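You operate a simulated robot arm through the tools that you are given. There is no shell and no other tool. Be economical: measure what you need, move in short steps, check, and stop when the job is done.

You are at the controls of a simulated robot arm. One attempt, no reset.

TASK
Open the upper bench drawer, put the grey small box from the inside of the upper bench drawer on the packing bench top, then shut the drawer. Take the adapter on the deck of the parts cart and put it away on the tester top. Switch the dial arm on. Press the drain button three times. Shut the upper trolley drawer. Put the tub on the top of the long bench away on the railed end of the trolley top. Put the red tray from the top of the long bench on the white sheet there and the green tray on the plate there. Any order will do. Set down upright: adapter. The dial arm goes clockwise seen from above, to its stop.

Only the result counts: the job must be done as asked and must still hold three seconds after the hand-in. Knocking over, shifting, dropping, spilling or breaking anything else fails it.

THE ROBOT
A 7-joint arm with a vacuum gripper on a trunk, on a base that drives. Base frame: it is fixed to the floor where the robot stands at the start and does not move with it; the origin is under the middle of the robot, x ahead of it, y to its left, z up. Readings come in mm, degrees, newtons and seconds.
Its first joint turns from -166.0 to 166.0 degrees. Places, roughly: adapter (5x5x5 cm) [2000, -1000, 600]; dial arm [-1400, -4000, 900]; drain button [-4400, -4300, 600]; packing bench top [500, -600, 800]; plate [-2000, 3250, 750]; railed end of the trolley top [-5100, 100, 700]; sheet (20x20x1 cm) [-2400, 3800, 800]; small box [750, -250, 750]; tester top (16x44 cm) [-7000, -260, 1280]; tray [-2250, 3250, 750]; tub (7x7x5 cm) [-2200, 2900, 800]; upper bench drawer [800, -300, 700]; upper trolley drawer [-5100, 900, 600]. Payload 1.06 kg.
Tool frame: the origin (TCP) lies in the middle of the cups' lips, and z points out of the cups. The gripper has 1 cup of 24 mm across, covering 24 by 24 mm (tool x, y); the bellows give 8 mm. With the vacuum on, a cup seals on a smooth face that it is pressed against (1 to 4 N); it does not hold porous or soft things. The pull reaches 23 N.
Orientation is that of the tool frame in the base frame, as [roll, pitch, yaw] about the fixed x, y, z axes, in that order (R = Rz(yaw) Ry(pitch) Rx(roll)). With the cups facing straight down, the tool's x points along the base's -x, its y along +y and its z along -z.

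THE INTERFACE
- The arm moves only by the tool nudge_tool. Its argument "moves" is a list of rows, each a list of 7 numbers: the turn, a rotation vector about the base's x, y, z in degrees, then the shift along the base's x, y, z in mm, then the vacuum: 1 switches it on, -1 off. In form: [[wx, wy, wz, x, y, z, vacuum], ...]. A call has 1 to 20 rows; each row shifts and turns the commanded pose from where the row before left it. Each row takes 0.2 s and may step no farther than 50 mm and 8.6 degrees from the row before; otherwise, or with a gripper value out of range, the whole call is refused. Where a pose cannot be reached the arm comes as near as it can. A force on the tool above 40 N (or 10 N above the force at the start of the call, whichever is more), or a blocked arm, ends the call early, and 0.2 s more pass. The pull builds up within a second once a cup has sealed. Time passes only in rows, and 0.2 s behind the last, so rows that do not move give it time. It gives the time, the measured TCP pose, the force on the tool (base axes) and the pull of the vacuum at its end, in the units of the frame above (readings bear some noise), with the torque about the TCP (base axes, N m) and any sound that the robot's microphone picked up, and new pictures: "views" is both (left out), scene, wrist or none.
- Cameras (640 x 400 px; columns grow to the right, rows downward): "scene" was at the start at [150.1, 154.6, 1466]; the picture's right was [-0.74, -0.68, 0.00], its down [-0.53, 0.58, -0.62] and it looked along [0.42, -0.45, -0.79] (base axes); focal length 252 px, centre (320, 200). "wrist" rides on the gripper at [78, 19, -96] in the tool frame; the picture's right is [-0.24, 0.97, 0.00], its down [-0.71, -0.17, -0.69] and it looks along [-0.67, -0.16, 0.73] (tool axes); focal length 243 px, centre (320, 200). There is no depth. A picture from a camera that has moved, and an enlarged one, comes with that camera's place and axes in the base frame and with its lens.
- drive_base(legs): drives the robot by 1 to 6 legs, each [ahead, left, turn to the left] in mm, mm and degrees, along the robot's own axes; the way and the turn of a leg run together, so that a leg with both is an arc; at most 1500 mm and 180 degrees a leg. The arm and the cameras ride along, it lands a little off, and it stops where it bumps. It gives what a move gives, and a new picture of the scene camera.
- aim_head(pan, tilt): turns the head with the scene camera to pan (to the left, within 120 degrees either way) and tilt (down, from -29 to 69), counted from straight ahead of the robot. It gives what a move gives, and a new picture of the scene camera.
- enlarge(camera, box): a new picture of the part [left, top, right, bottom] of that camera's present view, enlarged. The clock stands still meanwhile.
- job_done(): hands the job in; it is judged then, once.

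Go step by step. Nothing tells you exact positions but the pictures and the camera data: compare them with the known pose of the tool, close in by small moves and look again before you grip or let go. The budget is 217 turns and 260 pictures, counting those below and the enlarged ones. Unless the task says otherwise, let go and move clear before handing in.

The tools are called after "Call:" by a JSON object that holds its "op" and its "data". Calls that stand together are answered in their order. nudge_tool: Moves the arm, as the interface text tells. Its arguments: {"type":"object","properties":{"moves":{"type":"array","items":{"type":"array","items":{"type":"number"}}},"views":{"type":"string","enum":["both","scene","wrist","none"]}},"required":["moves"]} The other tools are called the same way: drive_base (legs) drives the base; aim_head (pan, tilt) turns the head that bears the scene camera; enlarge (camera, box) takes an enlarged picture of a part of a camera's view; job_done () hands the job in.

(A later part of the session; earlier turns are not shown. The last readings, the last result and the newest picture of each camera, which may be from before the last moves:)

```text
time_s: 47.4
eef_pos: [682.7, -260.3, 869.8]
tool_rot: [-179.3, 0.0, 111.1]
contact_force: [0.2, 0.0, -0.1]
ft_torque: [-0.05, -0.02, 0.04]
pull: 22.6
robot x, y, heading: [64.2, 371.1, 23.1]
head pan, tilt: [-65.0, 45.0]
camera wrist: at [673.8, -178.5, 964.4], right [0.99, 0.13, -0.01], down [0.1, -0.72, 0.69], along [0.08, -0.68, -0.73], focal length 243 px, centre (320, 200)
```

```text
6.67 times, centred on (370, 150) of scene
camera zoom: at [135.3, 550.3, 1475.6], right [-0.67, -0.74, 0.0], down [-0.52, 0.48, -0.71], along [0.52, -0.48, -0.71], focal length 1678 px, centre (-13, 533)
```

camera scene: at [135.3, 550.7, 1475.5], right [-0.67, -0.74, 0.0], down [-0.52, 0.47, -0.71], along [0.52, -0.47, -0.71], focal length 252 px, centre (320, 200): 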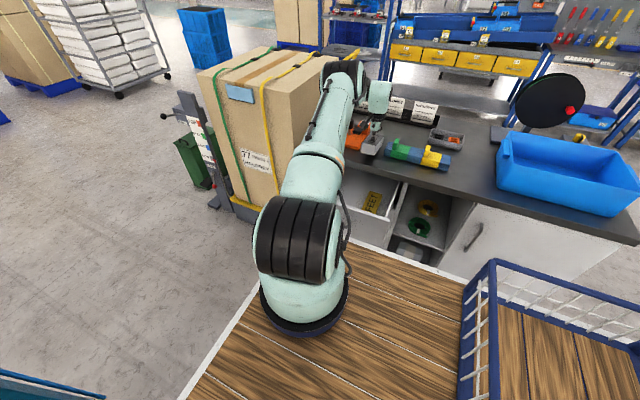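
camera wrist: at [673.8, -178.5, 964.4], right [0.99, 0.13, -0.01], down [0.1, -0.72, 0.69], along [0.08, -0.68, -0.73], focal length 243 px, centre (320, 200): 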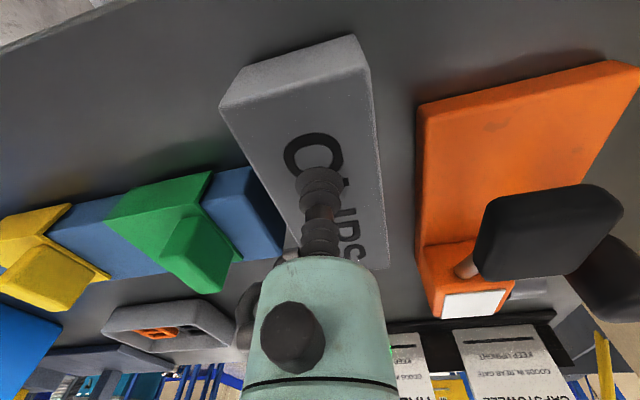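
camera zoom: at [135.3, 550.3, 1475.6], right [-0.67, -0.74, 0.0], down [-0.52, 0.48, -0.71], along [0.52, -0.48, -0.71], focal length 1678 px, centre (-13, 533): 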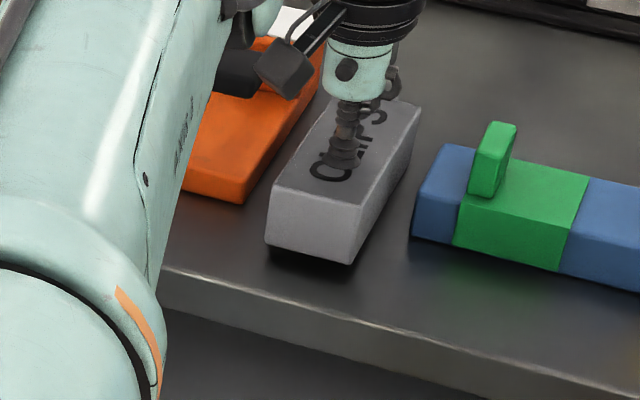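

Call:
{"op": "nudge_tool", "data": {"moves": [[0, 0, 0, 0, 0, -4, 1], [0, 0, 0, 0, 0, -4, 1], [0, 0, 0, 0, 0, 0, 1]], "views": "none"}}

Call:
{"op": "nudge_tool", "data": {"moves": [[0, 0, 0, 0, 0, -4, 1], [0, 0, 0, 0, 0, -3, 1], [0, 0, 0, 0, 0, 0, 1]], "views": "none"}}

Call:
{"op": "enlarge", "data": {"camera": "scene", "box": [330, 120, 410, 180]}}

```text
time_s: 48.2
eef_pos: [682.9, -259.8, 863.6]
tool_rot: [-179.4, 0.2, 111.1]
contact_force: [0.2, 1.0, 12.1]
ft_torque: [-0.1, -0.11, -0.01]
pull: 23.0
robot x, y, heading: [66.8, 374.8, 22.6]
head pan, tilt: [-65.0, 45.0]
```

```text
time_s: 49.0
eef_pos: [683.4, -261.0, 856.7]
tool_rot: [-179.4, 0.2, 111.1]
contact_force: [-0.1, -0.1, 21.7]
ft_torque: [-0.11, -0.15, 0.02]
pull: 23.0
robot x, y, heading: [60.7, 375.4, 22.6]
head pan, tilt: [-65.0, 45.0]
```

```text
6.67 times, centred on (370, 150) of scene
camera zoom: at [134.6, 551.0, 1475.5], right [-0.67, -0.74, 0.0], down [-0.52, 0.47, -0.71], along [0.52, -0.48, -0.71], focal length 1678 px, centre (-13, 533)
```

zoom: 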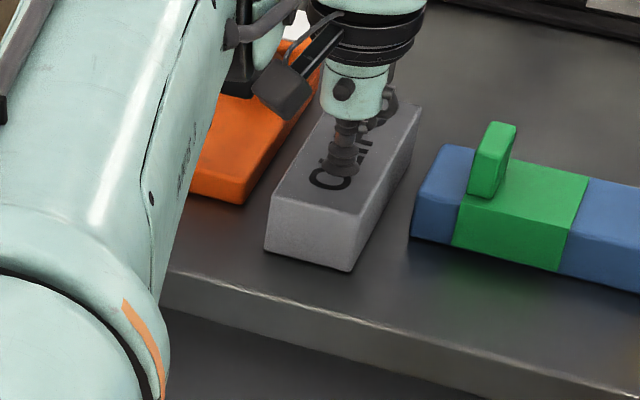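

Box rests on the bench. Release, lift off and go back to in front of the drawer.

Call:
{"op": "nudge_tool", "data": {"moves": [[0, 0, 0, 0, 0, 5, -1], [0, 0, 0, 0, 0, 0, -1], [0, 0, 0, 0, 0, 0, -1], [0, 0, 0, 0, 0, 10, -1], [0, 0, 0, 0, 0, 40, -1], [0, 0, 0, 0, 0, 45, -1], [0, 0, 0, 0, 0, 45, -1], [0, 0, 0, 0, 0, 40, -1], [0, 0, 0, -14, 46, 0, -1], [0, 0, 0, -14, 46, 0, -1], [0, 0, 0, -14, 46, 0, -1], [0, 0, 0, -14, 46, 0, -1], [0, 0, 0, -14, 46, 0, -1], [0, 0, 0, -14, 46, 0, -1], [0, 0, 0, -14, 46, 0, -1], [0, 0, 0, -14, 46, 0, -1]], "views": "none"}}

Call:
{"op": "enlarge", "data": {"camera": "scene", "box": [290, 100, 450, 220]}}

```text
time_s: 52.4
eef_pos: [571.8, 106.7, 1040.2]
tool_rot: [-179.4, 0.1, 111.1]
contact_force: [-0.1, -1.0, 0.1]
ft_torque: [0.02, -0.02, -0.01]
pull: 0.1
robot x, y, heading: [63.6, 373.5, 22.7]
head pan, tilt: [-65.0, 45.0]
```

```text
3.33 times, centred on (370, 160) of scene
camera zoom: at [135.6, 549.8, 1475.6], right [-0.67, -0.74, 0.0], down [-0.52, 0.48, -0.71], along [0.52, -0.48, -0.71], focal length 839 px, centre (153, 333)
```

zoom: 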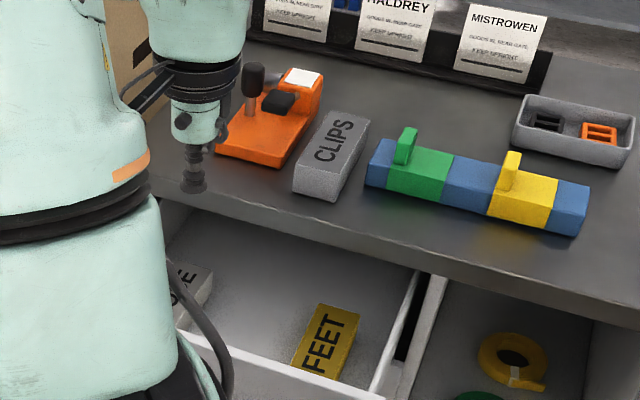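

Call:
{"op": "nudge_tool", "data": {"moves": [[0, 0, 0, -8, 18, 0, -1], [-7.56, -3.13, 0, 0, 0, -35, -1], [-7.56, -3.13, 0, 0, 0, -35, -1], [-7.56, -3.13, 0, 0, 0, -35, -1], [-7.56, -3.13, 0, 0, 0, -35, -1], [-7.56, -3.13, 0, 0, 0, -35, -1], [-7.56, -3.13, 0, 0, 0, -35, -1], [-7.56, -3.13, 0, 0, 0, -35, -1], [-7.56, -3.13, 0, 0, 0, -35, -1], [-7.56, -3.13, 0, 0, 0, -35, -1], [-7.56, -3.13, 0, 0, 0, -35, -1], [-7.56, -3.13, 0, 0, 0, -35, -1]], "views": "wrist"}}

```text
time_s: 55.0
eef_pos: [562.5, 125.1, 655.0]
tool_rot: [80.8, 88.5, 12.7]
contact_force: [0.4, 0.2, -0.2]
ft_torque: [0.02, 0.03, 0.01]
pull: 0.0
robot x, y, heading: [68.2, 378.3, 23.0]
head pan, tilt: [-65.0, 45.0]
camera wrist: at [547.2, 222.1, 577.0], right [0.9, 0.36, 0.26], down [-0.43, 0.57, 0.7], along [0.1, -0.74, 0.66], focal length 243 px, centre (320, 200)
```

wrist: 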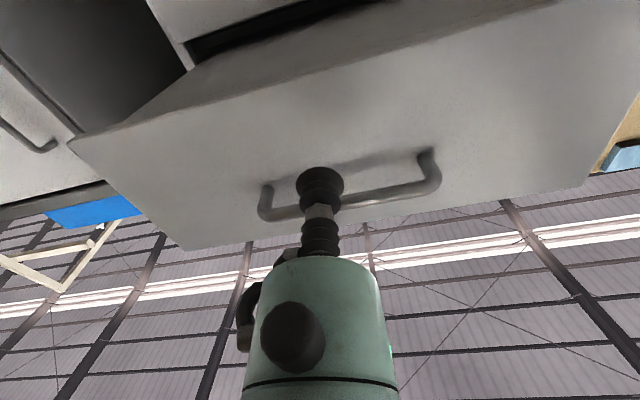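

Call:
{"op": "nudge_tool", "data": {"moves": [[0, 0, 0, 7.7, -18.5, 0, -1], [0, 0, 0, 7.7, -18.5, 0, -1], [0, 0, 0, 7.7, -18.5, 0, -1], [0, 0, 0, 7.7, -18.5, 0, -1], [0, 0, 0, 7.7, -18.5, 0, -1], [0, 0, 0, 7.7, -18.5, 0, -1], [0, 0, 0, 7.7, -18.5, 0, -1], [0, 0, 0, 7.7, -18.5, 0, -1], [0, 0, 0, 7.7, -18.5, 0, -1], [0, 0, 0, 7.7, -18.5, 0, -1], [0, 0, 0, 7.7, -18.5, 0, -1], [0, 0, 0, 7.7, -18.5, 0, -1], [0, 0, 0, 7.7, -18.5, 0, -1], [0, 0, 0, 7.7, -18.5, 0, -1], [0, 0, 0, 5.7, -13.9, 0, -1], [0, 0, 0, 2, -4.6, 0, -1], [0, 0, 0, 2, -4.6, 0, -1], [0, 0, 0, 2, -4.6, 0, -1], [0, 0, 0, 2, -4.6, 0, -1]], "views": "both"}}

```text
time_s: 59.0
eef_pos: [686.7, -166.1, 654.9]
tool_rot: [86.0, 88.6, 17.8]
contact_force: [0.2, -1.3, -0.6]
ft_torque: [0.01, -0.01, 0.02]
pull: 0.1
robot x, y, heading: [62.8, 371.8, 22.9]
head pan, tilt: [-65.0, 45.0]
camera scene: at [135.4, 550.3, 1475.6], right [-0.67, -0.74, 0.0], down [-0.52, 0.48, -0.71], along [0.52, -0.48, -0.71], focal length 252 px, centre (320, 200)
camera wrist: at [670.1, -68.0, 576.5], right [0.9, 0.36, 0.26], down [-0.43, 0.57, 0.7], along [0.11, -0.74, 0.66], focal length 243 px, centre (320, 200)
```

scene: 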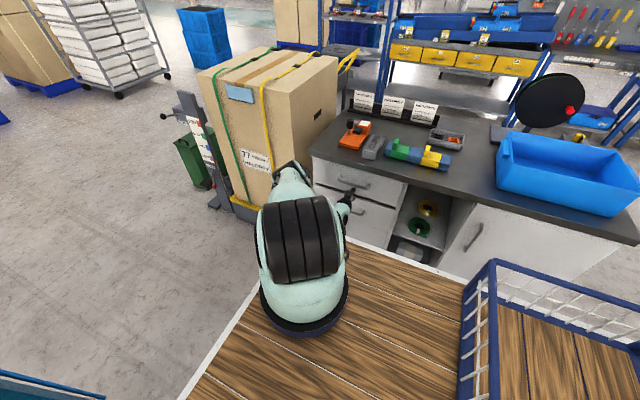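
wrist: 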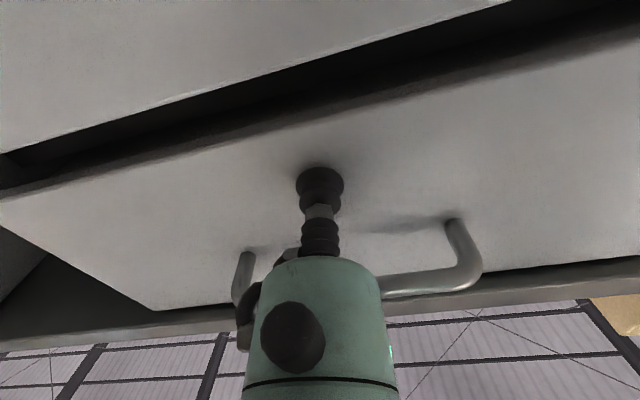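

Call:
{"op": "nudge_tool", "data": {"moves": [[0, 0, 0, 2, -4.6, 0, -1], [0, 0, 0, 2, -4.6, 0, -1], [0, 0, 0, 1.5, -3.7, 0, -1], [0, 0, 0, 0, 0, 0, -1]], "views": "none"}}

Call:
{"op": "enlarge", "data": {"camera": "scene", "box": [290, 120, 450, 240]}}

```text
time_s: 60.0
eef_pos: [690.5, -178.8, 654.0]
tool_rot: [86.5, 88.6, 18.3]
contact_force: [-5.9, 16.4, 6.0]
ft_torque: [0.13, -0.03, -0.03]
pull: 0.0
robot x, y, heading: [68.4, 369.9, 22.9]
head pan, tilt: [-65.0, 45.0]
```

```text
3.33 times, centred on (370, 180) of scene
camera zoom: at [134.9, 551.0, 1475.5], right [-0.67, -0.74, 0.0], down [-0.52, 0.47, -0.71], along [0.52, -0.48, -0.71], focal length 839 px, centre (153, 267)
```

zoom: 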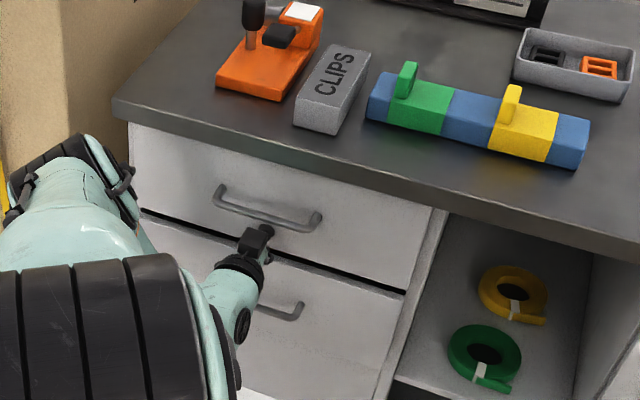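

The drawer is shut. Retreat the arm to a carry pose and look toward the parts cart.

Call:
{"op": "nudge_tool", "data": {"moves": [[0, 0, 0, -8, 18, 0, -1], [0, 0, 0, -16, 40, 0, -1], [0, 0, 0, -19, 46, 0, -1], [0, 0, 0, -19, 46, 0, -1], [0, 0, 0, -19, 46, 0, -1], [0, 0, 0, -19, 46, 0, -1], [0, 0, 0, -19, 46, 0, -1], [7.56, 3.13, 0, 0, 0, 40, -1], [7.56, 3.13, 0, 0, 0, 40, -1], [7.56, 3.13, 0, 0, 0, 40, -1], [7.56, 3.13, 0, 0, 0, 40, -1], [7.56, 3.13, 0, 0, 0, 40, -1], [7.56, 3.13, 0, 0, 0, 40, -1], [7.56, 3.13, 0, 0, 0, 40, -1], [7.56, 3.13, 0, 0, 0, 40, -1], [7.56, 3.13, 0, 0, 0, 40, -1], [7.56, 3.13, 0, 0, 0, 40, -1], [7.56, 3.13, 0, 0, 0, 40, -1]], "views": "none"}}

Call:
{"op": "nudge_tool", "data": {"moves": [[0, 0, 8, 8, 40, 5, -1], [0, 0, 8, 8, 40, 5, -1], [0, 0, 8, 8, 40, 5, -1], [0, 0, 8, 8, 40, 5, -1], [0, 0, 8, 8, 40, 5, -1], [0, 0, 8, 8, 40, 5, -1], [0, 0, 8, 8, 40, 5, -1], [0, 0, 8, 8, 40, 5, -1], [0, 0, 8, 8, 40, 5, -1], [0, 0, 8, 8, 40, 5, -1]], "views": "none"}}

Call:
{"op": "aim_head", "data": {"pan": -45, "tilt": 22}}

Call:
{"op": "aim_head", "data": {"pan": 10, "tilt": 25}}

```text
time_s: 63.8
eef_pos: [571.5, 108.5, 1094.9]
tool_rot: [-179.3, 0.1, 111.2]
contact_force: [0.2, -0.4, 0.1]
ft_torque: [-0.01, 0.01, -0.04]
pull: 0.0
robot x, y, heading: [61.8, 372.4, 22.5]
head pan, tilt: [-65.0, 45.0]
```

```text
time_s: 66.0
eef_pos: [653.1, 509.1, 1144.3]
tool_rot: [-179.3, 0.1, -168.8]
contact_force: [0.0, 0.1, 1.0]
ft_torque: [0.0, 0.01, -0.01]
pull: 0.0
robot x, y, heading: [64.0, 371.7, 22.8]
head pan, tilt: [-65.0, 45.0]
```

```text
time_s: 66.8
eef_pos: [653.0, 508.4, 1144.9]
tool_rot: [-179.3, 0.1, -169.0]
contact_force: [-0.1, -0.4, 0.2]
ft_torque: [0.0, -0.01, -0.04]
pull: 0.2
robot x, y, heading: [66.0, 374.2, 22.8]
head pan, tilt: [-45.0, 22.0]
camera scene: at [161.0, 569.9, 1510.9], right [-0.38, -0.93, 0.0], down [-0.35, 0.14, -0.93], along [0.86, -0.35, -0.38], focal length 252 px, centre (320, 200)
```

scene: 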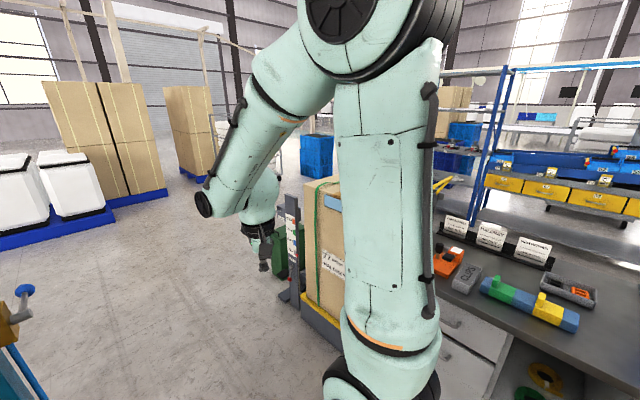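

```text
time_s: 68.1
eef_pos: [653.2, 508.1, 1144.6]
tool_rot: [-179.3, 0.2, -169.0]
contact_force: [0.1, -0.3, 0.1]
ft_torque: [-0.02, -0.02, 0.01]
pull: 0.0
robot x, y, heading: [65.9, 370.7, 22.8]
head pan, tilt: [10.0, 25.0]
camera scene: at [152.6, 654.8, 1506.2], right [0.54, -0.84, 0.0], down [-0.36, -0.23, -0.91], along [0.76, 0.49, -0.42], focal length 252 px, centre (320, 200)
```

scene: 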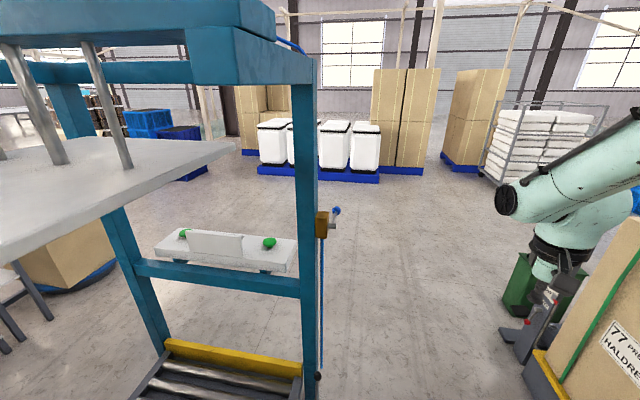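

I'll drive along the aisle past the lift frame, then look toward the parts cart behind the pallet box.

Call:
{"op": "drive_base", "data": {"legs": [[0, -150, 0], [1500, 0, 0]]}}

Call:
{"op": "aim_head", "data": {"pan": -75, "tilt": 30}}

```text
time_s: 76.3
eef_pos: [2062.7, 954.6, 1145.0]
tool_rot: [-179.3, 0.1, -168.4]
contact_force: [0.0, 0.1, 0.6]
ft_torque: [0.0, -0.01, -0.01]
pull: 0.1
robot x, y, heading: [1476.0, 808.3, 23.3]
head pan, tilt: [10.0, 25.0]
camera scene: at [1560.7, 1095.6, 1506.1], right [0.55, -0.84, 0.0], down [-0.35, -0.23, -0.91], along [0.76, 0.5, -0.42], focal length 252 px, centre (320, 200)
```

scene: 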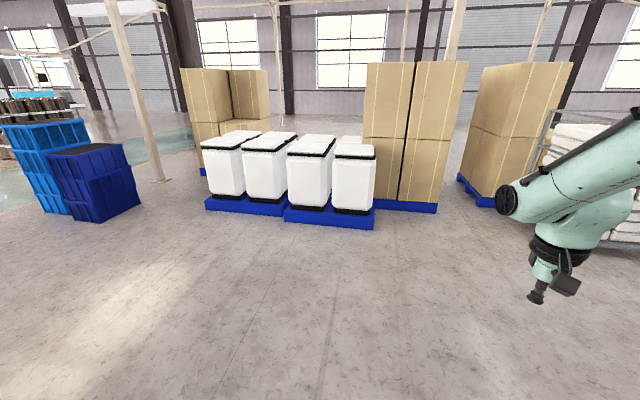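

```text
time_s: 77.9
eef_pos: [2063.2, 954.4, 1143.2]
tool_rot: [-179.2, 0.0, -168.3]
contact_force: [-0.2, 0.8, -0.3]
ft_torque: [0.03, 0.01, 0.01]
pull: 0.1
robot x, y, heading: [1480.1, 813.3, 23.3]
head pan, tilt: [-75.0, 30.0]
camera scene: at [1539.9, 974.1, 1498.2], right [-0.78, -0.62, 0.0], down [-0.31, 0.39, -0.87], along [0.54, -0.68, -0.5], focal length 252 px, centre (320, 200)
```

scene: 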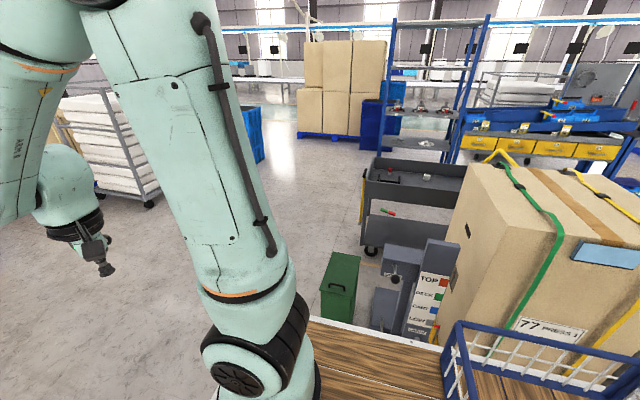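

Call:
{"op": "enlarge", "data": {"camera": "scene", "box": [330, 130, 490, 250]}}

```text
3.33 times, centred on (410, 190) of scene
camera zoom: at [1539.9, 974.1, 1498.2], right [-0.78, -0.62, 0.0], down [-0.31, 0.39, -0.87], along [0.54, -0.68, -0.5], focal length 839 px, centre (20, 233)
```

zoom: 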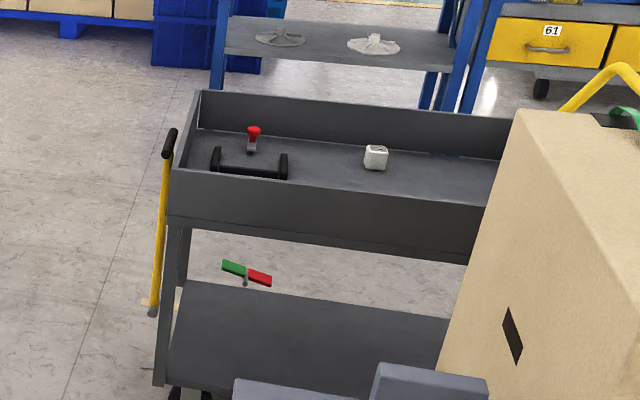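

The white cube on the cart deck is the adapter, at about (2034, -1066). I'll go around to the cart's free end and stand beside it, heading about -67.5°.

Call:
{"op": "drive_base", "data": {"legs": [[670, 0, 0], [0, 0, -90.8], [1300, 0, 0]]}}

Call:
{"op": "aim_head", "data": {"pan": -60, "tilt": 38}}

```text
time_s: 91.6
eef_pos: [2695.2, -701.4, 1145.5]
tool_rot: [-179.3, 0.1, 100.5]
contact_force: [0.3, -0.5, -0.6]
ft_torque: [0.0, 0.02, 0.0]
pull: 0.0
robot x, y, heading: [2568.8, -111.0, -67.9]
head pan, tilt: [-75.0, 30.0]
camera scene: at [2725.4, -179.0, 1498.2], right [-0.6, 0.8, 0.0], down [0.4, 0.3, -0.87], along [-0.69, -0.52, -0.5], focal length 252 px, centre (320, 200)
```

scene: 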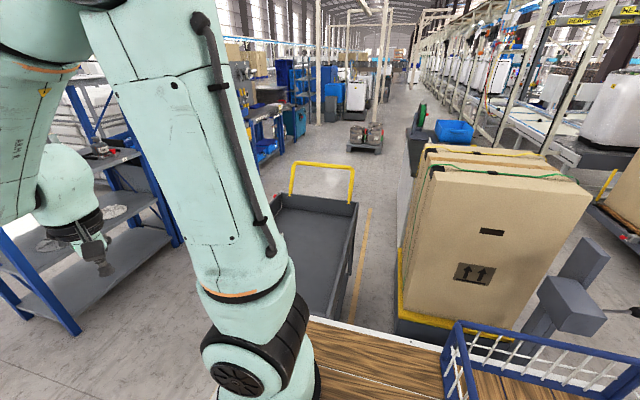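

```text
time_s: 92.3
eef_pos: [2693.9, -700.0, 1143.9]
tool_rot: [-179.2, 0.1, 100.4]
contact_force: [0.2, -0.6, -0.4]
ft_torque: [0.01, -0.02, 0.01]
pull: 0.2
robot x, y, heading: [2568.1, -109.5, -67.8]
head pan, tilt: [-60.0, 38.0]
camera scene: at [2744.4, -192.5, 1485.9], right [-0.79, 0.61, 0.0], down [0.38, 0.49, -0.79], along [-0.48, -0.62, -0.62], focal length 252 px, centre (320, 200)
```

scene: 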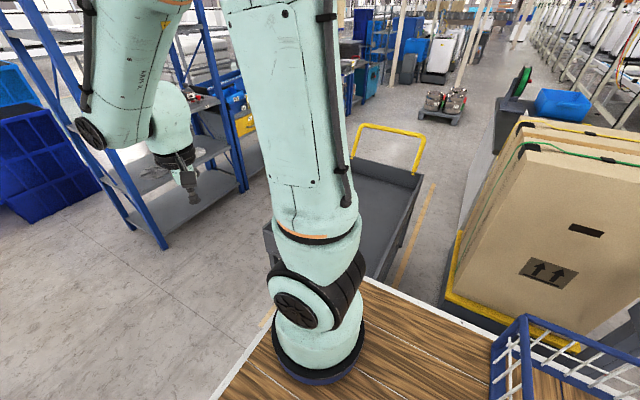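

Call:
{"op": "drive_base", "data": {"legs": [[430, 0, 0.3]]}}

Call:
{"op": "nudge_tool", "data": {"moves": [[0, 0, -8, -30, -10, 0, -1], [0, 0, -8, -35, -10, 0, -1], [0, 0, -8, -40, -10, 0, -1], [0, 0, -8, -45, -5, 0, -1], [0, 0, -8, -49, 0, 0, -1], [0, 0, -8, -49, 0, 0, -1], [0, 0, -8, -49, 0, 0, -1], [0, 0, -8, -49, 5, 0, -1], [0, 0, -8, -49, 5, 0, -1], [0, 0, -8, -49, 5, 0, -1]], "views": "both"}}

```text
time_s: 95.0
eef_pos: [2865.9, -1099.6, 1145.6]
tool_rot: [-179.4, 0.1, 101.0]
contact_force: [-0.2, -0.5, 0.0]
ft_torque: [0.01, 0.02, 0.02]
pull: 0.1
robot x, y, heading: [2729.6, -511.9, -67.2]
head pan, tilt: [-60.0, 38.0]
camera scene: at [2910.6, -590.8, 1485.8], right [-0.8, 0.61, 0.0], down [0.37, 0.49, -0.79], along [-0.48, -0.63, -0.62], focal length 252 px, centre (320, 200)
```

scene: 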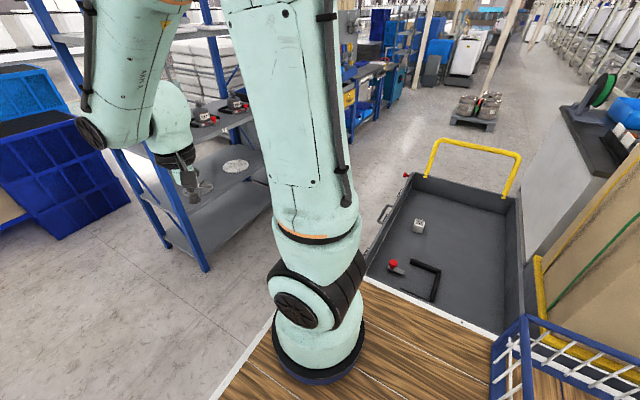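

```text
time_s: 97.2
eef_pos: [2423.0, -1118.4, 1144.9]
tool_rot: [-179.3, 0.1, 21.0]
contact_force: [0.2, 0.5, -0.3]
ft_torque: [0.01, -0.01, -0.02]
pull: 0.1
robot x, y, heading: [2731.6, -511.8, -67.4]
head pan, tilt: [-60.0, 38.0]
camera scene: at [2911.1, -590.4, 1485.8], right [-0.8, 0.6, 0.0], down [0.37, 0.49, -0.79], along [-0.48, -0.63, -0.62], focal length 252 px, centre (320, 200)
camera wrist: at [2503.1, -1108.0, 1239.7], right [0.13, -0.99, -0.01], down [-0.72, -0.1, 0.69], along [-0.68, -0.08, -0.73], focal length 243 px, centre (320, 200)
```

scene: 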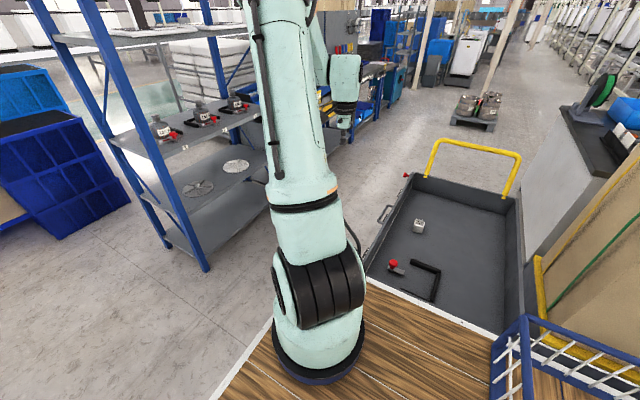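
wrist: 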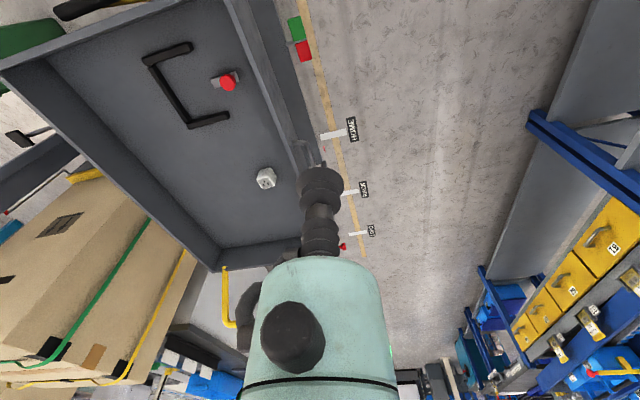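

The adapter triangulates to about (2022, -998, 655). Move the cup above it and look close.

Call:
{"op": "nudge_tool", "data": {"moves": [[0, 0, 0, -39, 11.5, -20, -1], [0, 0, 0, -39, 11.5, -20, -1], [0, 0, 0, -39, 11.5, -30, -1], [0, 0, 0, -39, 11.5, -30, -1], [0, 0, 0, -39, 11.5, -30, -1], [0, 0, 0, -39, 11.5, -30, -1], [0, 0, 0, -39, 11.5, -30, -1], [0, 0, 0, -39, 11.5, -30, -1], [0, 0, 0, -39, 11.5, -30, -1], [0, 0, 0, -39, 11.5, -30, -1]], "views": "both"}}

Call:
{"op": "enlarge", "data": {"camera": "wrist", "box": [220, 90, 420, 230]}}

```text
refused: row 3 steps farther than a row can; nothing moved
```

```text
2.86 times, centred on (320, 160) of wrist
camera zoom: at [2503.1, -1108.0, 1239.7], right [0.13, -0.99, -0.01], down [-0.72, -0.1, 0.69], along [-0.68, -0.08, -0.73], focal length 693 px, centre (320, 314)
```

zoom: 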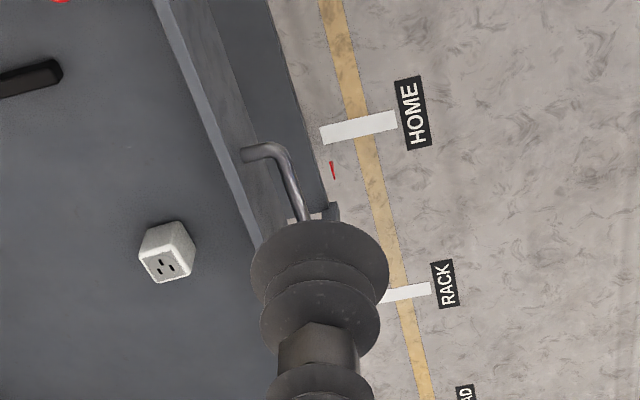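

Call:
{"op": "nudge_tool", "data": {"moves": [[0, 0, 0, -38, 11, -27, -1], [0, 0, 0, -38, 11, -27, -1], [0, 0, 0, -38, 11, -27, -1], [0, 0, 0, -38, 11, -27, -1], [0, 0, 0, -38, 11, -27, -1], [0, 0, 0, -38, 11, -27, -1], [0, 0, 0, -38, 11, -27, -1], [0, 0, 0, -38, 11, -27, -1], [0, 0, 0, -38, 11, -27, -1]], "views": "both"}}

Call:
{"op": "enlarge", "data": {"camera": "wrist", "box": [220, 60, 420, 200]}}

Call:
{"op": "enlarge", "data": {"camera": "scene", "box": [380, 200, 460, 260]}}

```text
time_s: 99.2
eef_pos: [2081.1, -1020.9, 901.4]
tool_rot: [-179.3, 0.2, 21.1]
contact_force: [0.6, 0.1, -0.5]
ft_torque: [0.02, -0.02, 0.03]
pull: 0.2
robot x, y, heading: [2730.1, -509.6, -67.1]
head pan, tilt: [-60.0, 38.0]
camera scene: at [2910.9, -590.7, 1485.8], right [-0.8, 0.6, 0.0], down [0.37, 0.49, -0.79], along [-0.48, -0.63, -0.62], focal length 252 px, centre (320, 200)
camera wrist: at [2162.1, -1011.0, 997.2], right [0.13, -0.99, -0.01], down [-0.72, -0.1, 0.69], along [-0.68, -0.08, -0.72], focal length 243 px, centre (320, 200)
```

scene: 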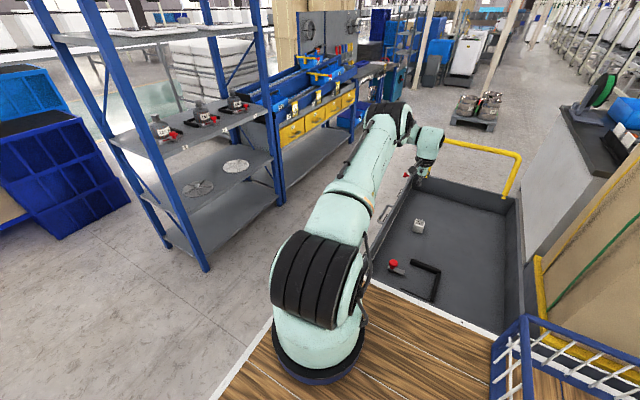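
wrist: 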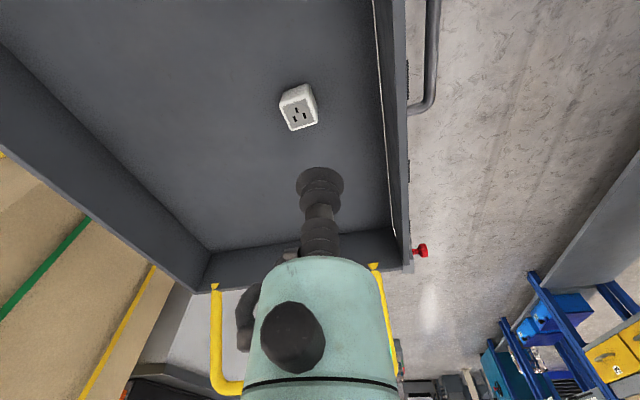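

```text
2.86 times, centred on (320, 130) of wrist
camera zoom: at [2162.1, -1011.0, 997.2], right [0.13, -0.99, -0.01], down [-0.72, -0.1, 0.69], along [-0.68, -0.08, -0.72], focal length 693 px, centre (320, 400)
```

zoom: 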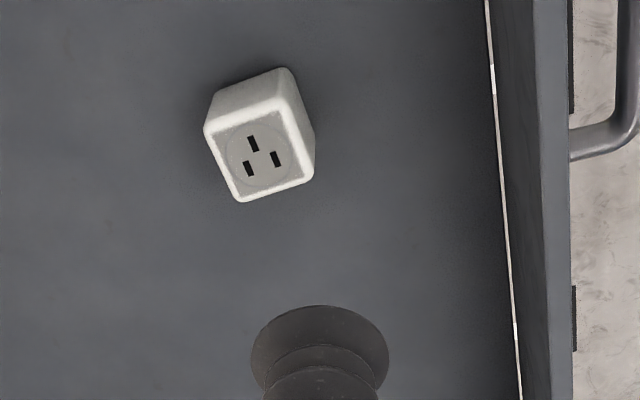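

```text
6.67 times, centred on (420, 230) of scene
camera zoom: at [2910.9, -590.7, 1485.8], right [-0.8, 0.6, 0.0], down [0.37, 0.49, -0.79], along [-0.48, -0.63, -0.62], focal length 1678 px, centre (-347, 0)
```

zoom: 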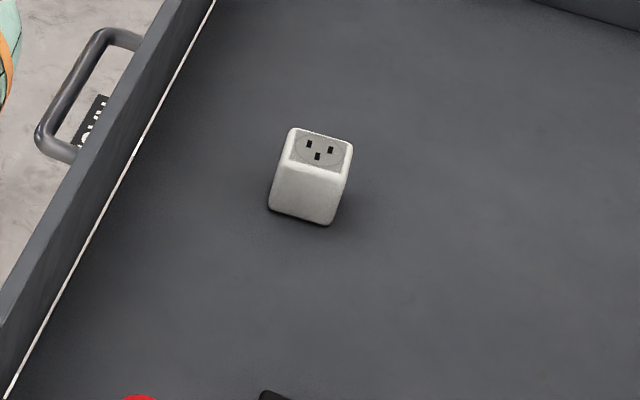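

The adapter stands upright with a socket on top. I'll centre above and lower.

Call:
{"op": "nudge_tool", "data": {"moves": [[0, 0, 0, -34, 11.5, -30, -1], [0, 0, 0, -34, 11.5, -30, -1], [0, 0, 0, 0, 0, -45, -1], [0, 0, 0, 0, 0, -40, -1]], "views": "both"}}

Call:
{"op": "enlarge", "data": {"camera": "scene", "box": [380, 180, 460, 240]}}

```text
time_s: 100.2
eef_pos: [2036.5, -1000.0, 769.3]
tool_rot: [-179.1, 0.0, 20.9]
contact_force: [-0.6, 0.5, 0.6]
ft_torque: [0.01, 0.0, -0.01]
pull: 0.0
out of reach, approached as far as the arm can: row 2, 4
robot x, y, heading: [2728.6, -509.7, -67.3]
head pan, tilt: [-60.0, 38.0]
camera scene: at [2910.3, -590.8, 1485.8], right [-0.8, 0.61, 0.0], down [0.37, 0.49, -0.79], along [-0.48, -0.63, -0.62], focal length 252 px, centre (320, 200)
camera wrist: at [2117.1, -989.5, 864.3], right [0.13, -0.99, -0.02], down [-0.72, -0.1, 0.69], along [-0.68, -0.08, -0.73], focal length 243 px, centre (320, 200)
```

scene: 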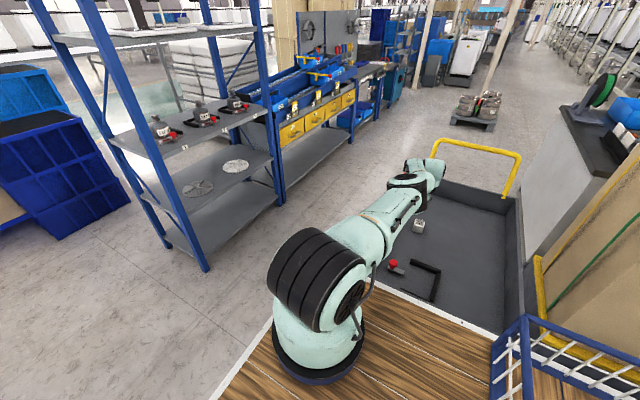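
wrist: 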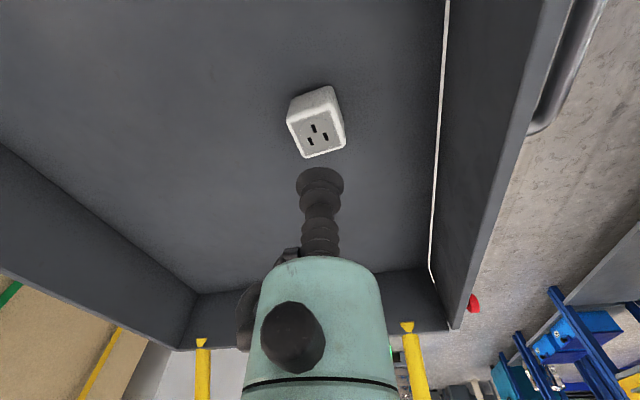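

```text
6.67 times, centred on (420, 210) of scene
camera zoom: at [2910.3, -590.8, 1485.8], right [-0.8, 0.61, 0.0], down [0.37, 0.49, -0.79], along [-0.48, -0.63, -0.62], focal length 1678 px, centre (-347, 133)
```

zoom: 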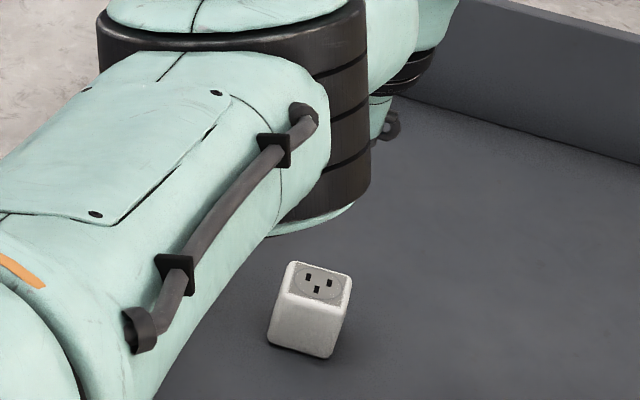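

Just out of reach; I'll raise a bit and slide the robot 80 mm toward the cart.

Call:
{"op": "nudge_tool", "data": {"moves": [[0, 0, 0, 20, 5, 40, -1], [0, 0, 0, 20, 5, 40, -1]], "views": "none"}}

Call:
{"op": "drive_base", "data": {"legs": [[0, -80, 0]]}}

Call:
{"op": "nudge_tool", "data": {"moves": [[0, 0, 0, 0, 0, 0, -1]], "views": "wrist"}}

```text
time_s: 100.8
eef_pos: [2075.4, -989.0, 852.2]
tool_rot: [-179.3, 0.1, 20.8]
contact_force: [-0.2, -0.3, 0.5]
ft_torque: [-0.02, -0.02, -0.01]
pull: 0.0
robot x, y, heading: [2729.1, -510.4, -67.4]
head pan, tilt: [-60.0, 38.0]
```

```text
time_s: 101.8
eef_pos: [2001.1, -1021.8, 852.1]
tool_rot: [-179.3, 0.1, 21.0]
contact_force: [-0.9, -0.3, 0.5]
ft_torque: [0.0, -0.02, -0.01]
pull: 0.2
robot x, y, heading: [2657.1, -540.8, -67.2]
head pan, tilt: [-60.0, 38.0]
camera scene: at [2835.9, -622.1, 1485.8], right [-0.8, 0.61, 0.0], down [0.37, 0.49, -0.79], along [-0.48, -0.63, -0.62], focal length 252 px, centre (320, 200)
```

scene: 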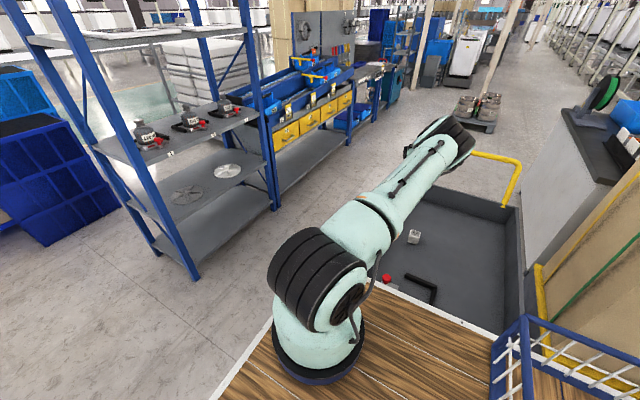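

```text
time_s: 102.2
eef_pos: [2000.5, -1022.0, 853.5]
tool_rot: [-179.4, 0.2, 21.0]
contact_force: [0.3, -0.5, 0.2]
ft_torque: [-0.01, -0.02, -0.01]
pull: 0.0
robot x, y, heading: [2658.8, -543.0, -67.5]
head pan, tilt: [-60.0, 38.0]
camera wrist: at [2081.6, -1011.2, 947.7], right [0.13, -0.99, -0.01], down [-0.72, -0.1, 0.69], along [-0.68, -0.08, -0.73], focal length 243 px, centre (320, 200)
```

wrist: 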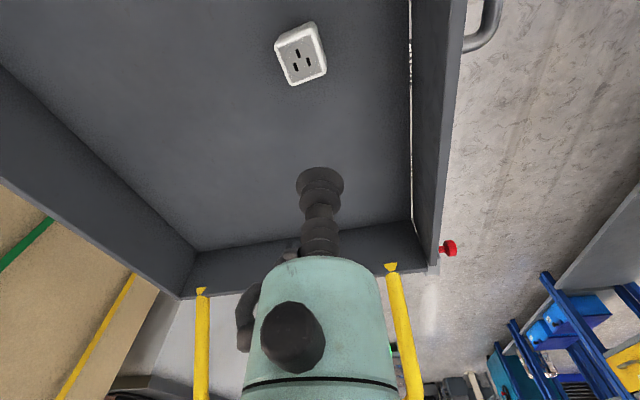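

Call:
{"op": "nudge_tool", "data": {"moves": [[0, 0, 0, 5, 12, -40, -1], [0, 0, 0, 5, 12, -40, -1], [0, 0, 0, 0, 0, -40, 1]], "views": "wrist"}}

Call:
{"op": "enlarge", "data": {"camera": "wrist", "box": [220, 90, 420, 230]}}

```text
time_s: 103.0
eef_pos: [2011.0, -997.8, 732.0]
tool_rot: [-179.3, 0.2, 21.0]
contact_force: [0.5, 0.4, 0.4]
ft_torque: [-0.02, -0.04, -0.01]
pull: 0.0
robot x, y, heading: [2658.5, -536.1, -67.3]
head pan, tilt: [-60.0, 38.0]
camera wrist: at [2091.7, -987.7, 826.9], right [0.13, -0.99, -0.01], down [-0.72, -0.1, 0.69], along [-0.68, -0.08, -0.72], focal length 243 px, centre (320, 200)
```

wrist: 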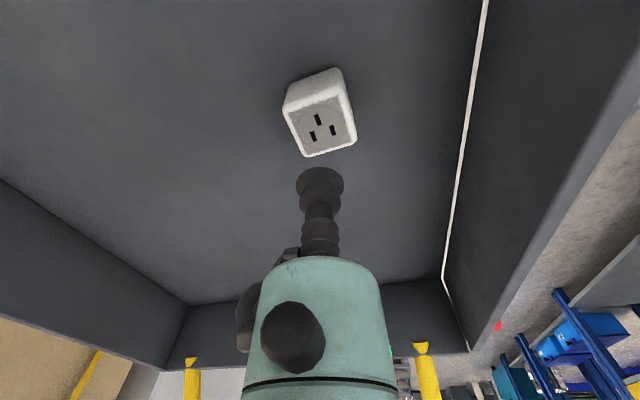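

```text
2.86 times, centred on (320, 160) of wrist
camera zoom: at [2091.7, -987.7, 826.9], right [0.13, -0.99, -0.01], down [-0.72, -0.1, 0.69], along [-0.68, -0.08, -0.72], focal length 693 px, centre (320, 314)
```

zoom: 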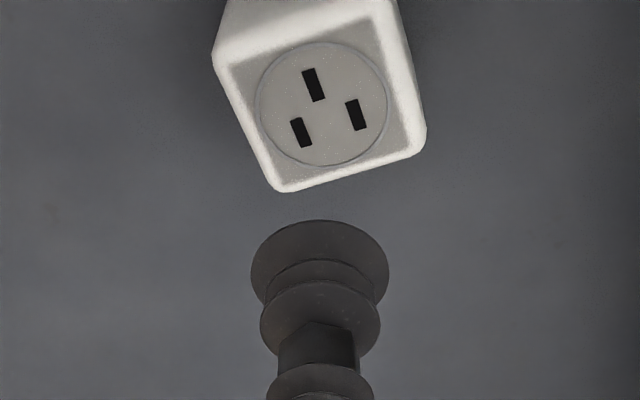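

Call:
{"op": "nudge_tool", "data": {"moves": [[0, 0, 0, 1, 0, -25, 1], [0, 0, 0, 0, 0, -15, 1], [0, 0, 0, 0, 0, -10, 1], [0, 0, 0, 0, 0, 0, 1]], "views": "wrist"}}

```text
time_s: 104.0
eef_pos: [2012.4, -997.8, 684.1]
tool_rot: [-179.3, 0.2, 21.0]
contact_force: [-0.5, -0.3, 0.1]
ft_torque: [-0.02, 0.0, -0.01]
pull: 0.1
robot x, y, heading: [2659.3, -541.7, -67.3]
head pan, tilt: [-60.0, 38.0]
camera wrist: at [2093.5, -988.1, 778.4], right [0.13, -0.99, -0.01], down [-0.72, -0.1, 0.69], along [-0.68, -0.08, -0.72], focal length 243 px, centre (320, 200)
```

wrist: 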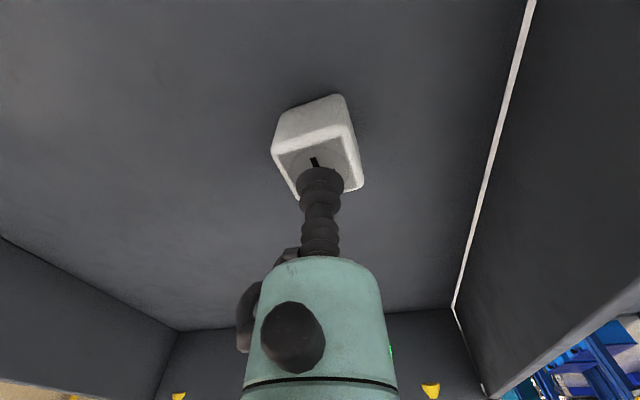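

Call:
{"op": "nudge_tool", "data": {"moves": [[0, 0, 0, 0, 0, -8, 1], [0, 0, 0, 0, 0, -6, 1], [0, 0, 0, 0, 0, -5, 1], [0, 0, 0, 0, 0, 0, 1]], "views": "wrist"}}

```text
time_s: 105.0
eef_pos: [2012.3, -998.1, 665.6]
tool_rot: [-179.3, 0.3, 21.1]
contact_force: [-2.7, 1.3, 14.9]
ft_torque: [-0.09, -0.04, 0.0]
pull: 23.3
robot x, y, heading: [2657.8, -545.3, -67.3]
head pan, tilt: [-60.0, 38.0]
camera wrist: at [2092.7, -987.5, 760.9], right [0.13, -0.99, -0.01], down [-0.72, -0.1, 0.69], along [-0.69, -0.08, -0.72], focal length 243 px, centre (320, 200)
```

wrist: 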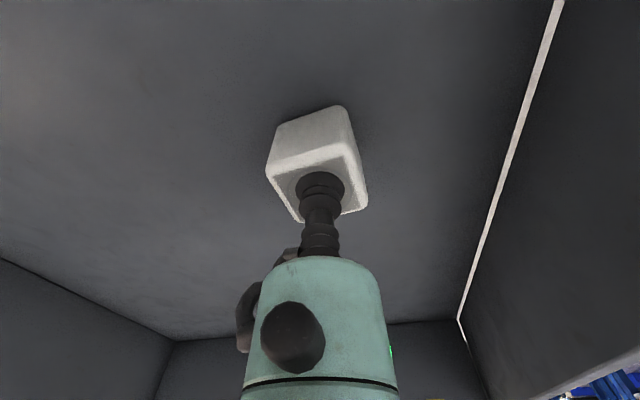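

Sealed at 23 N. Lift it out and bring the arm to the front carry pose.

Call:
{"op": "nudge_tool", "data": {"moves": [[0, 0, 0, 0, 0, 15, 1], [0, 0, 0, 0, 0, 30, 1], [0, 0, 0, 0, 0, 40, 1], [0, 0, 0, 0, 0, 40, 1], [0, 0, 0, 15, 0, 40, 1], [0, 0, 0, 25, 0, 40, 1], [0, 0, 0, 30, -5, 38, 1], [0, 0, 0, 30, -5, 38, 1], [0, 0, 0, 30, -8, 38, 1], [0, 0, 0, 30, -8, 38, 1], [0, 0, 0, 30, -8, 38, 1], [0, 0, 0, 30, -8, 38, 1], [0, 0, 0, 35, -8, 35, 1], [0, 0, 0, 40, -8, 20, 1]], "views": "wrist"}}

Call:
{"op": "nudge_tool", "data": {"moves": [[0, 0, 8, 45, -8, 0, 1], [0, 0, 8, 45, -8, 0, 1], [0, 0, 8, 45, -5, 0, 1], [0, 0, 8, 45, -5, 0, 1], [0, 0, 8, 45, 0, 0, 1], [0, 0, 8, 45, 5, 0, 1], [0, 0, 8, 45, 5, 0, 1], [0, 0, 8, 40, 8, 0, 1], [0, 0, 8, 35, 8, 0, 1], [0, 0, 8, 30, 10, 0, 1]], "views": "scene"}}

```text
refused: row 13 steps farther than a row can; nothing moved
```

```text
time_s: 106.2
eef_pos: [2204.4, -1013.0, 666.0]
tool_rot: [-178.5, 0.3, 56.1]
contact_force: [0.2, 4.9, 0.6]
ft_torque: [-0.17, -0.08, -0.04]
pull: 22.8
robot x, y, heading: [2656.1, -543.4, -67.5]
head pan, tilt: [-60.0, 38.0]
stopped in row 5: the force on the tool passed its limit at 84 N (the readings are from after the stop); the commanded pose is now the measured one
camera scene: at [2835.7, -621.8, 1485.8], right [-0.79, 0.61, 0.0], down [0.37, 0.49, -0.79], along [-0.48, -0.63, -0.62], focal length 252 px, centre (320, 200)
```

scene: 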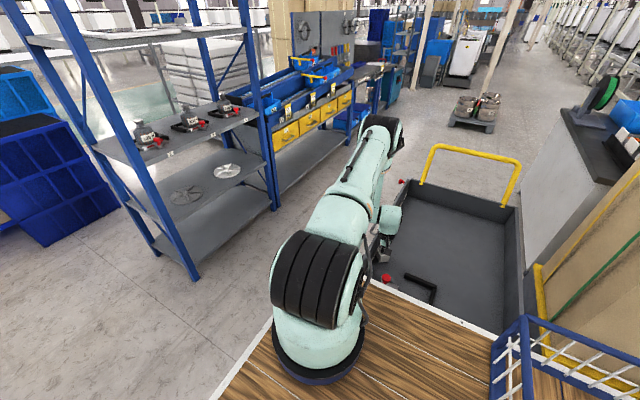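

The lift row was refused, so the second call dragged sideways and hit something. I need to see what was touched before I continue.

Call:
{"op": "enlarge", "data": {"camera": "scene", "box": [350, 170, 530, 305]}}

Call:
{"op": "enlarge", "data": {"camera": "wrist", "box": [0, 0, 640, 400]}}

```text
2.96 times, centred on (440, 238) of scene
camera zoom: at [2835.7, -621.8, 1485.8], right [-0.79, 0.61, 0.0], down [0.37, 0.49, -0.79], along [-0.48, -0.63, -0.62], focal length 746 px, centre (-36, 89)
```

zoom: 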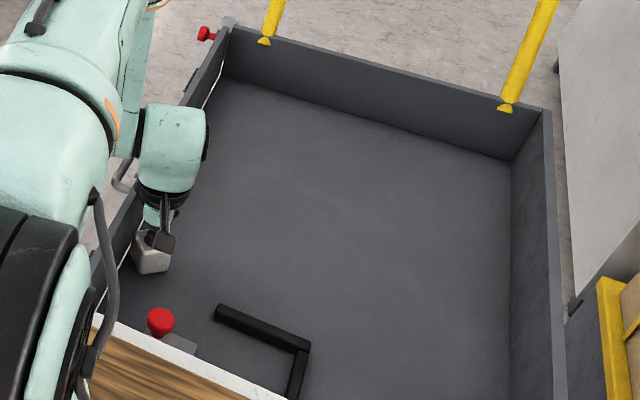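

```text
1.00 times, centred on (320, 200) of wrist (not enlarged: the box is as wide or as high as the picture)
camera zoom: at [2265.8, -959.2, 760.7], right [0.68, -0.74, -0.03], down [-0.52, -0.5, 0.69], along [-0.52, -0.45, -0.72], focal length 243 px, centre (320, 200)
```

zoom: 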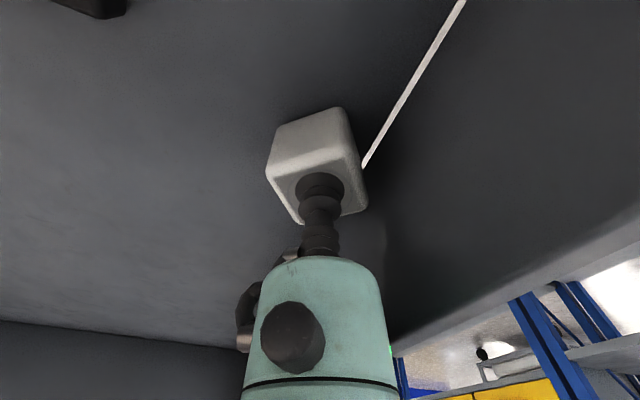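

The adapter only slid against the cart's side wall, and the cart looks unmoved. Step away from the wall and lift straight up.

Call:
{"op": "nudge_tool", "data": {"moves": [[0, 0, 0, -6, 12, 2, 1], [0, 0, 0, -6, 12, 20, 1], [0, 0, 0, 0, 0, 40, 1], [0, 0, 0, 0, 0, 45, 1], [0, 0, 0, 0, 0, 45, 1], [0, 0, 0, 0, 0, 45, 1], [0, 0, 0, 0, 0, 45, 1], [0, 0, 0, 0, 0, 45, 1], [0, 0, 0, 0, 0, 45, 1], [0, 0, 0, 0, 0, 45, 1], [0, 0, 0, 0, 0, 45, 1], [0, 0, 0, 0, 0, 40, 1]], "views": "both"}}

```text
time_s: 108.8
eef_pos: [2192.5, -990.5, 1129.0]
tool_rot: [-178.5, 0.1, 56.2]
contact_force: [-0.3, -0.1, -1.2]
ft_torque: [0.01, 0.0, -0.01]
pull: 23.4
robot x, y, heading: [2657.9, -539.7, -67.5]
head pan, tilt: [-60.0, 38.0]
camera scene: at [2835.4, -622.2, 1485.8], right [-0.79, 0.61, 0.0], down [0.37, 0.49, -0.79], along [-0.48, -0.63, -0.62], focal length 252 px, centre (320, 200)
camera wrist: at [2253.7, -936.1, 1223.8], right [0.68, -0.74, -0.02], down [-0.52, -0.5, 0.69], along [-0.52, -0.45, -0.72], focal length 243 px, centre (320, 200)
```

scene: 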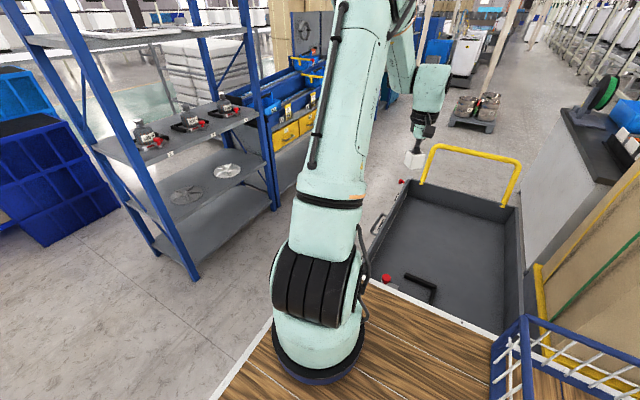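
wrist: 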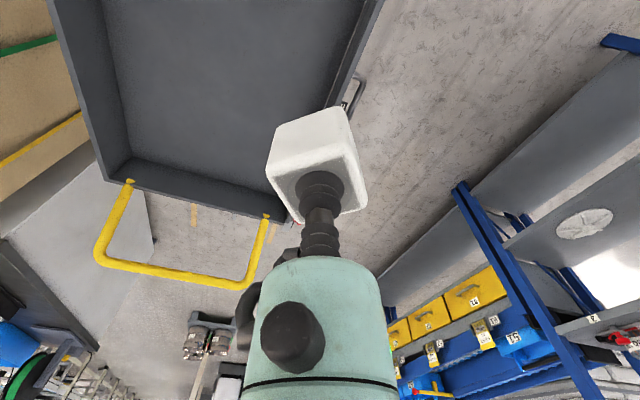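

Call:
{"op": "nudge_tool", "data": {"moves": [[0, 0, 4, 46, -12, 0, 1], [0, 0, 4, 46, -12, 0, 1], [0, 0, 4, 46, -12, 0, 1], [0, 0, 4, 46, -10, 0, 1], [0, 0, 4, 46, -8, 0, 1], [0, 0, 4, 46, -8, 0, 1], [0, 0, 4, 46, -4, 0, 1], [0, 0, 4, 46, 0, 0, 1], [0, 0, 4, 46, 0, 0, 1], [0, 0, 4, 46, 0, 0, 1], [0, 0, 4, 46, 0, 0, 1], [0, 0, 4, 46, 0, 0, 1], [0, 0, 4, 46, 0, 0, 1], [0, 0, 4, 46, 0, 0, 1]], "views": "wrist"}}

Call:
{"op": "aim_head", "data": {"pan": -80, "tilt": 12}}

```text
time_s: 111.8
eef_pos: [2836.1, -1058.1, 1129.0]
tool_rot: [-178.4, 0.2, 112.0]
contact_force: [-0.8, -0.2, -0.4]
ft_torque: [0.01, 0.02, 0.01]
pull: 22.8
robot x, y, heading: [2653.5, -542.9, -67.5]
head pan, tilt: [-60.0, 38.0]
camera wrist: at [2825.8, -975.7, 1223.6], right [0.99, 0.15, -0.02], down [0.12, -0.71, 0.69], along [0.09, -0.69, -0.72], focal length 243 px, centre (320, 200)
```

wrist: 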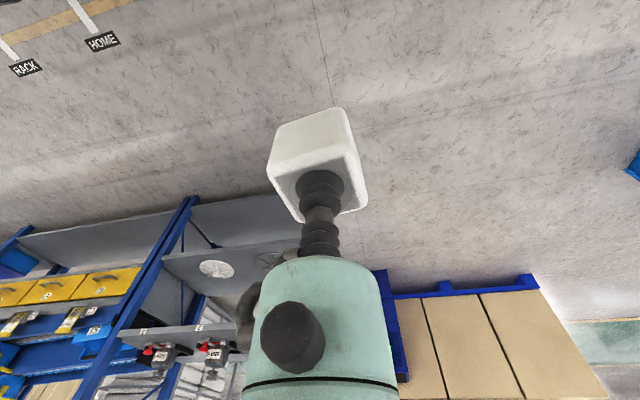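

```text
time_s: 112.7
eef_pos: [2834.9, -1056.9, 1130.4]
tool_rot: [-178.5, 0.3, 112.1]
contact_force: [-0.2, -0.7, -1.1]
ft_torque: [-0.04, 0.01, 0.0]
pull: 22.7
robot x, y, heading: [2656.0, -541.5, -67.3]
head pan, tilt: [-80.0, 12.0]
camera scene: at [2809.6, -603.7, 1527.2], right [-0.54, 0.84, 0.0], down [0.18, 0.11, -0.98], along [-0.82, -0.53, -0.21], focal length 252 px, centre (320, 200)
```

scene: 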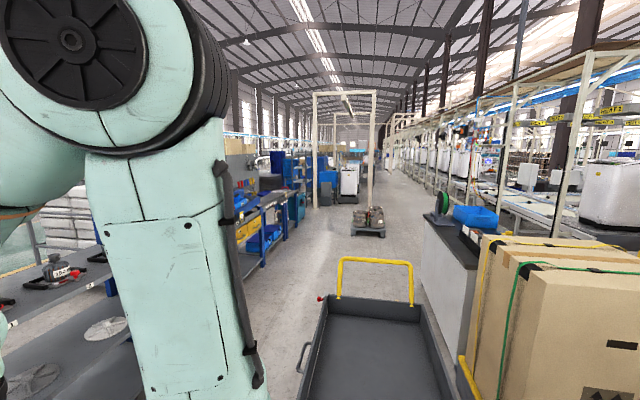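

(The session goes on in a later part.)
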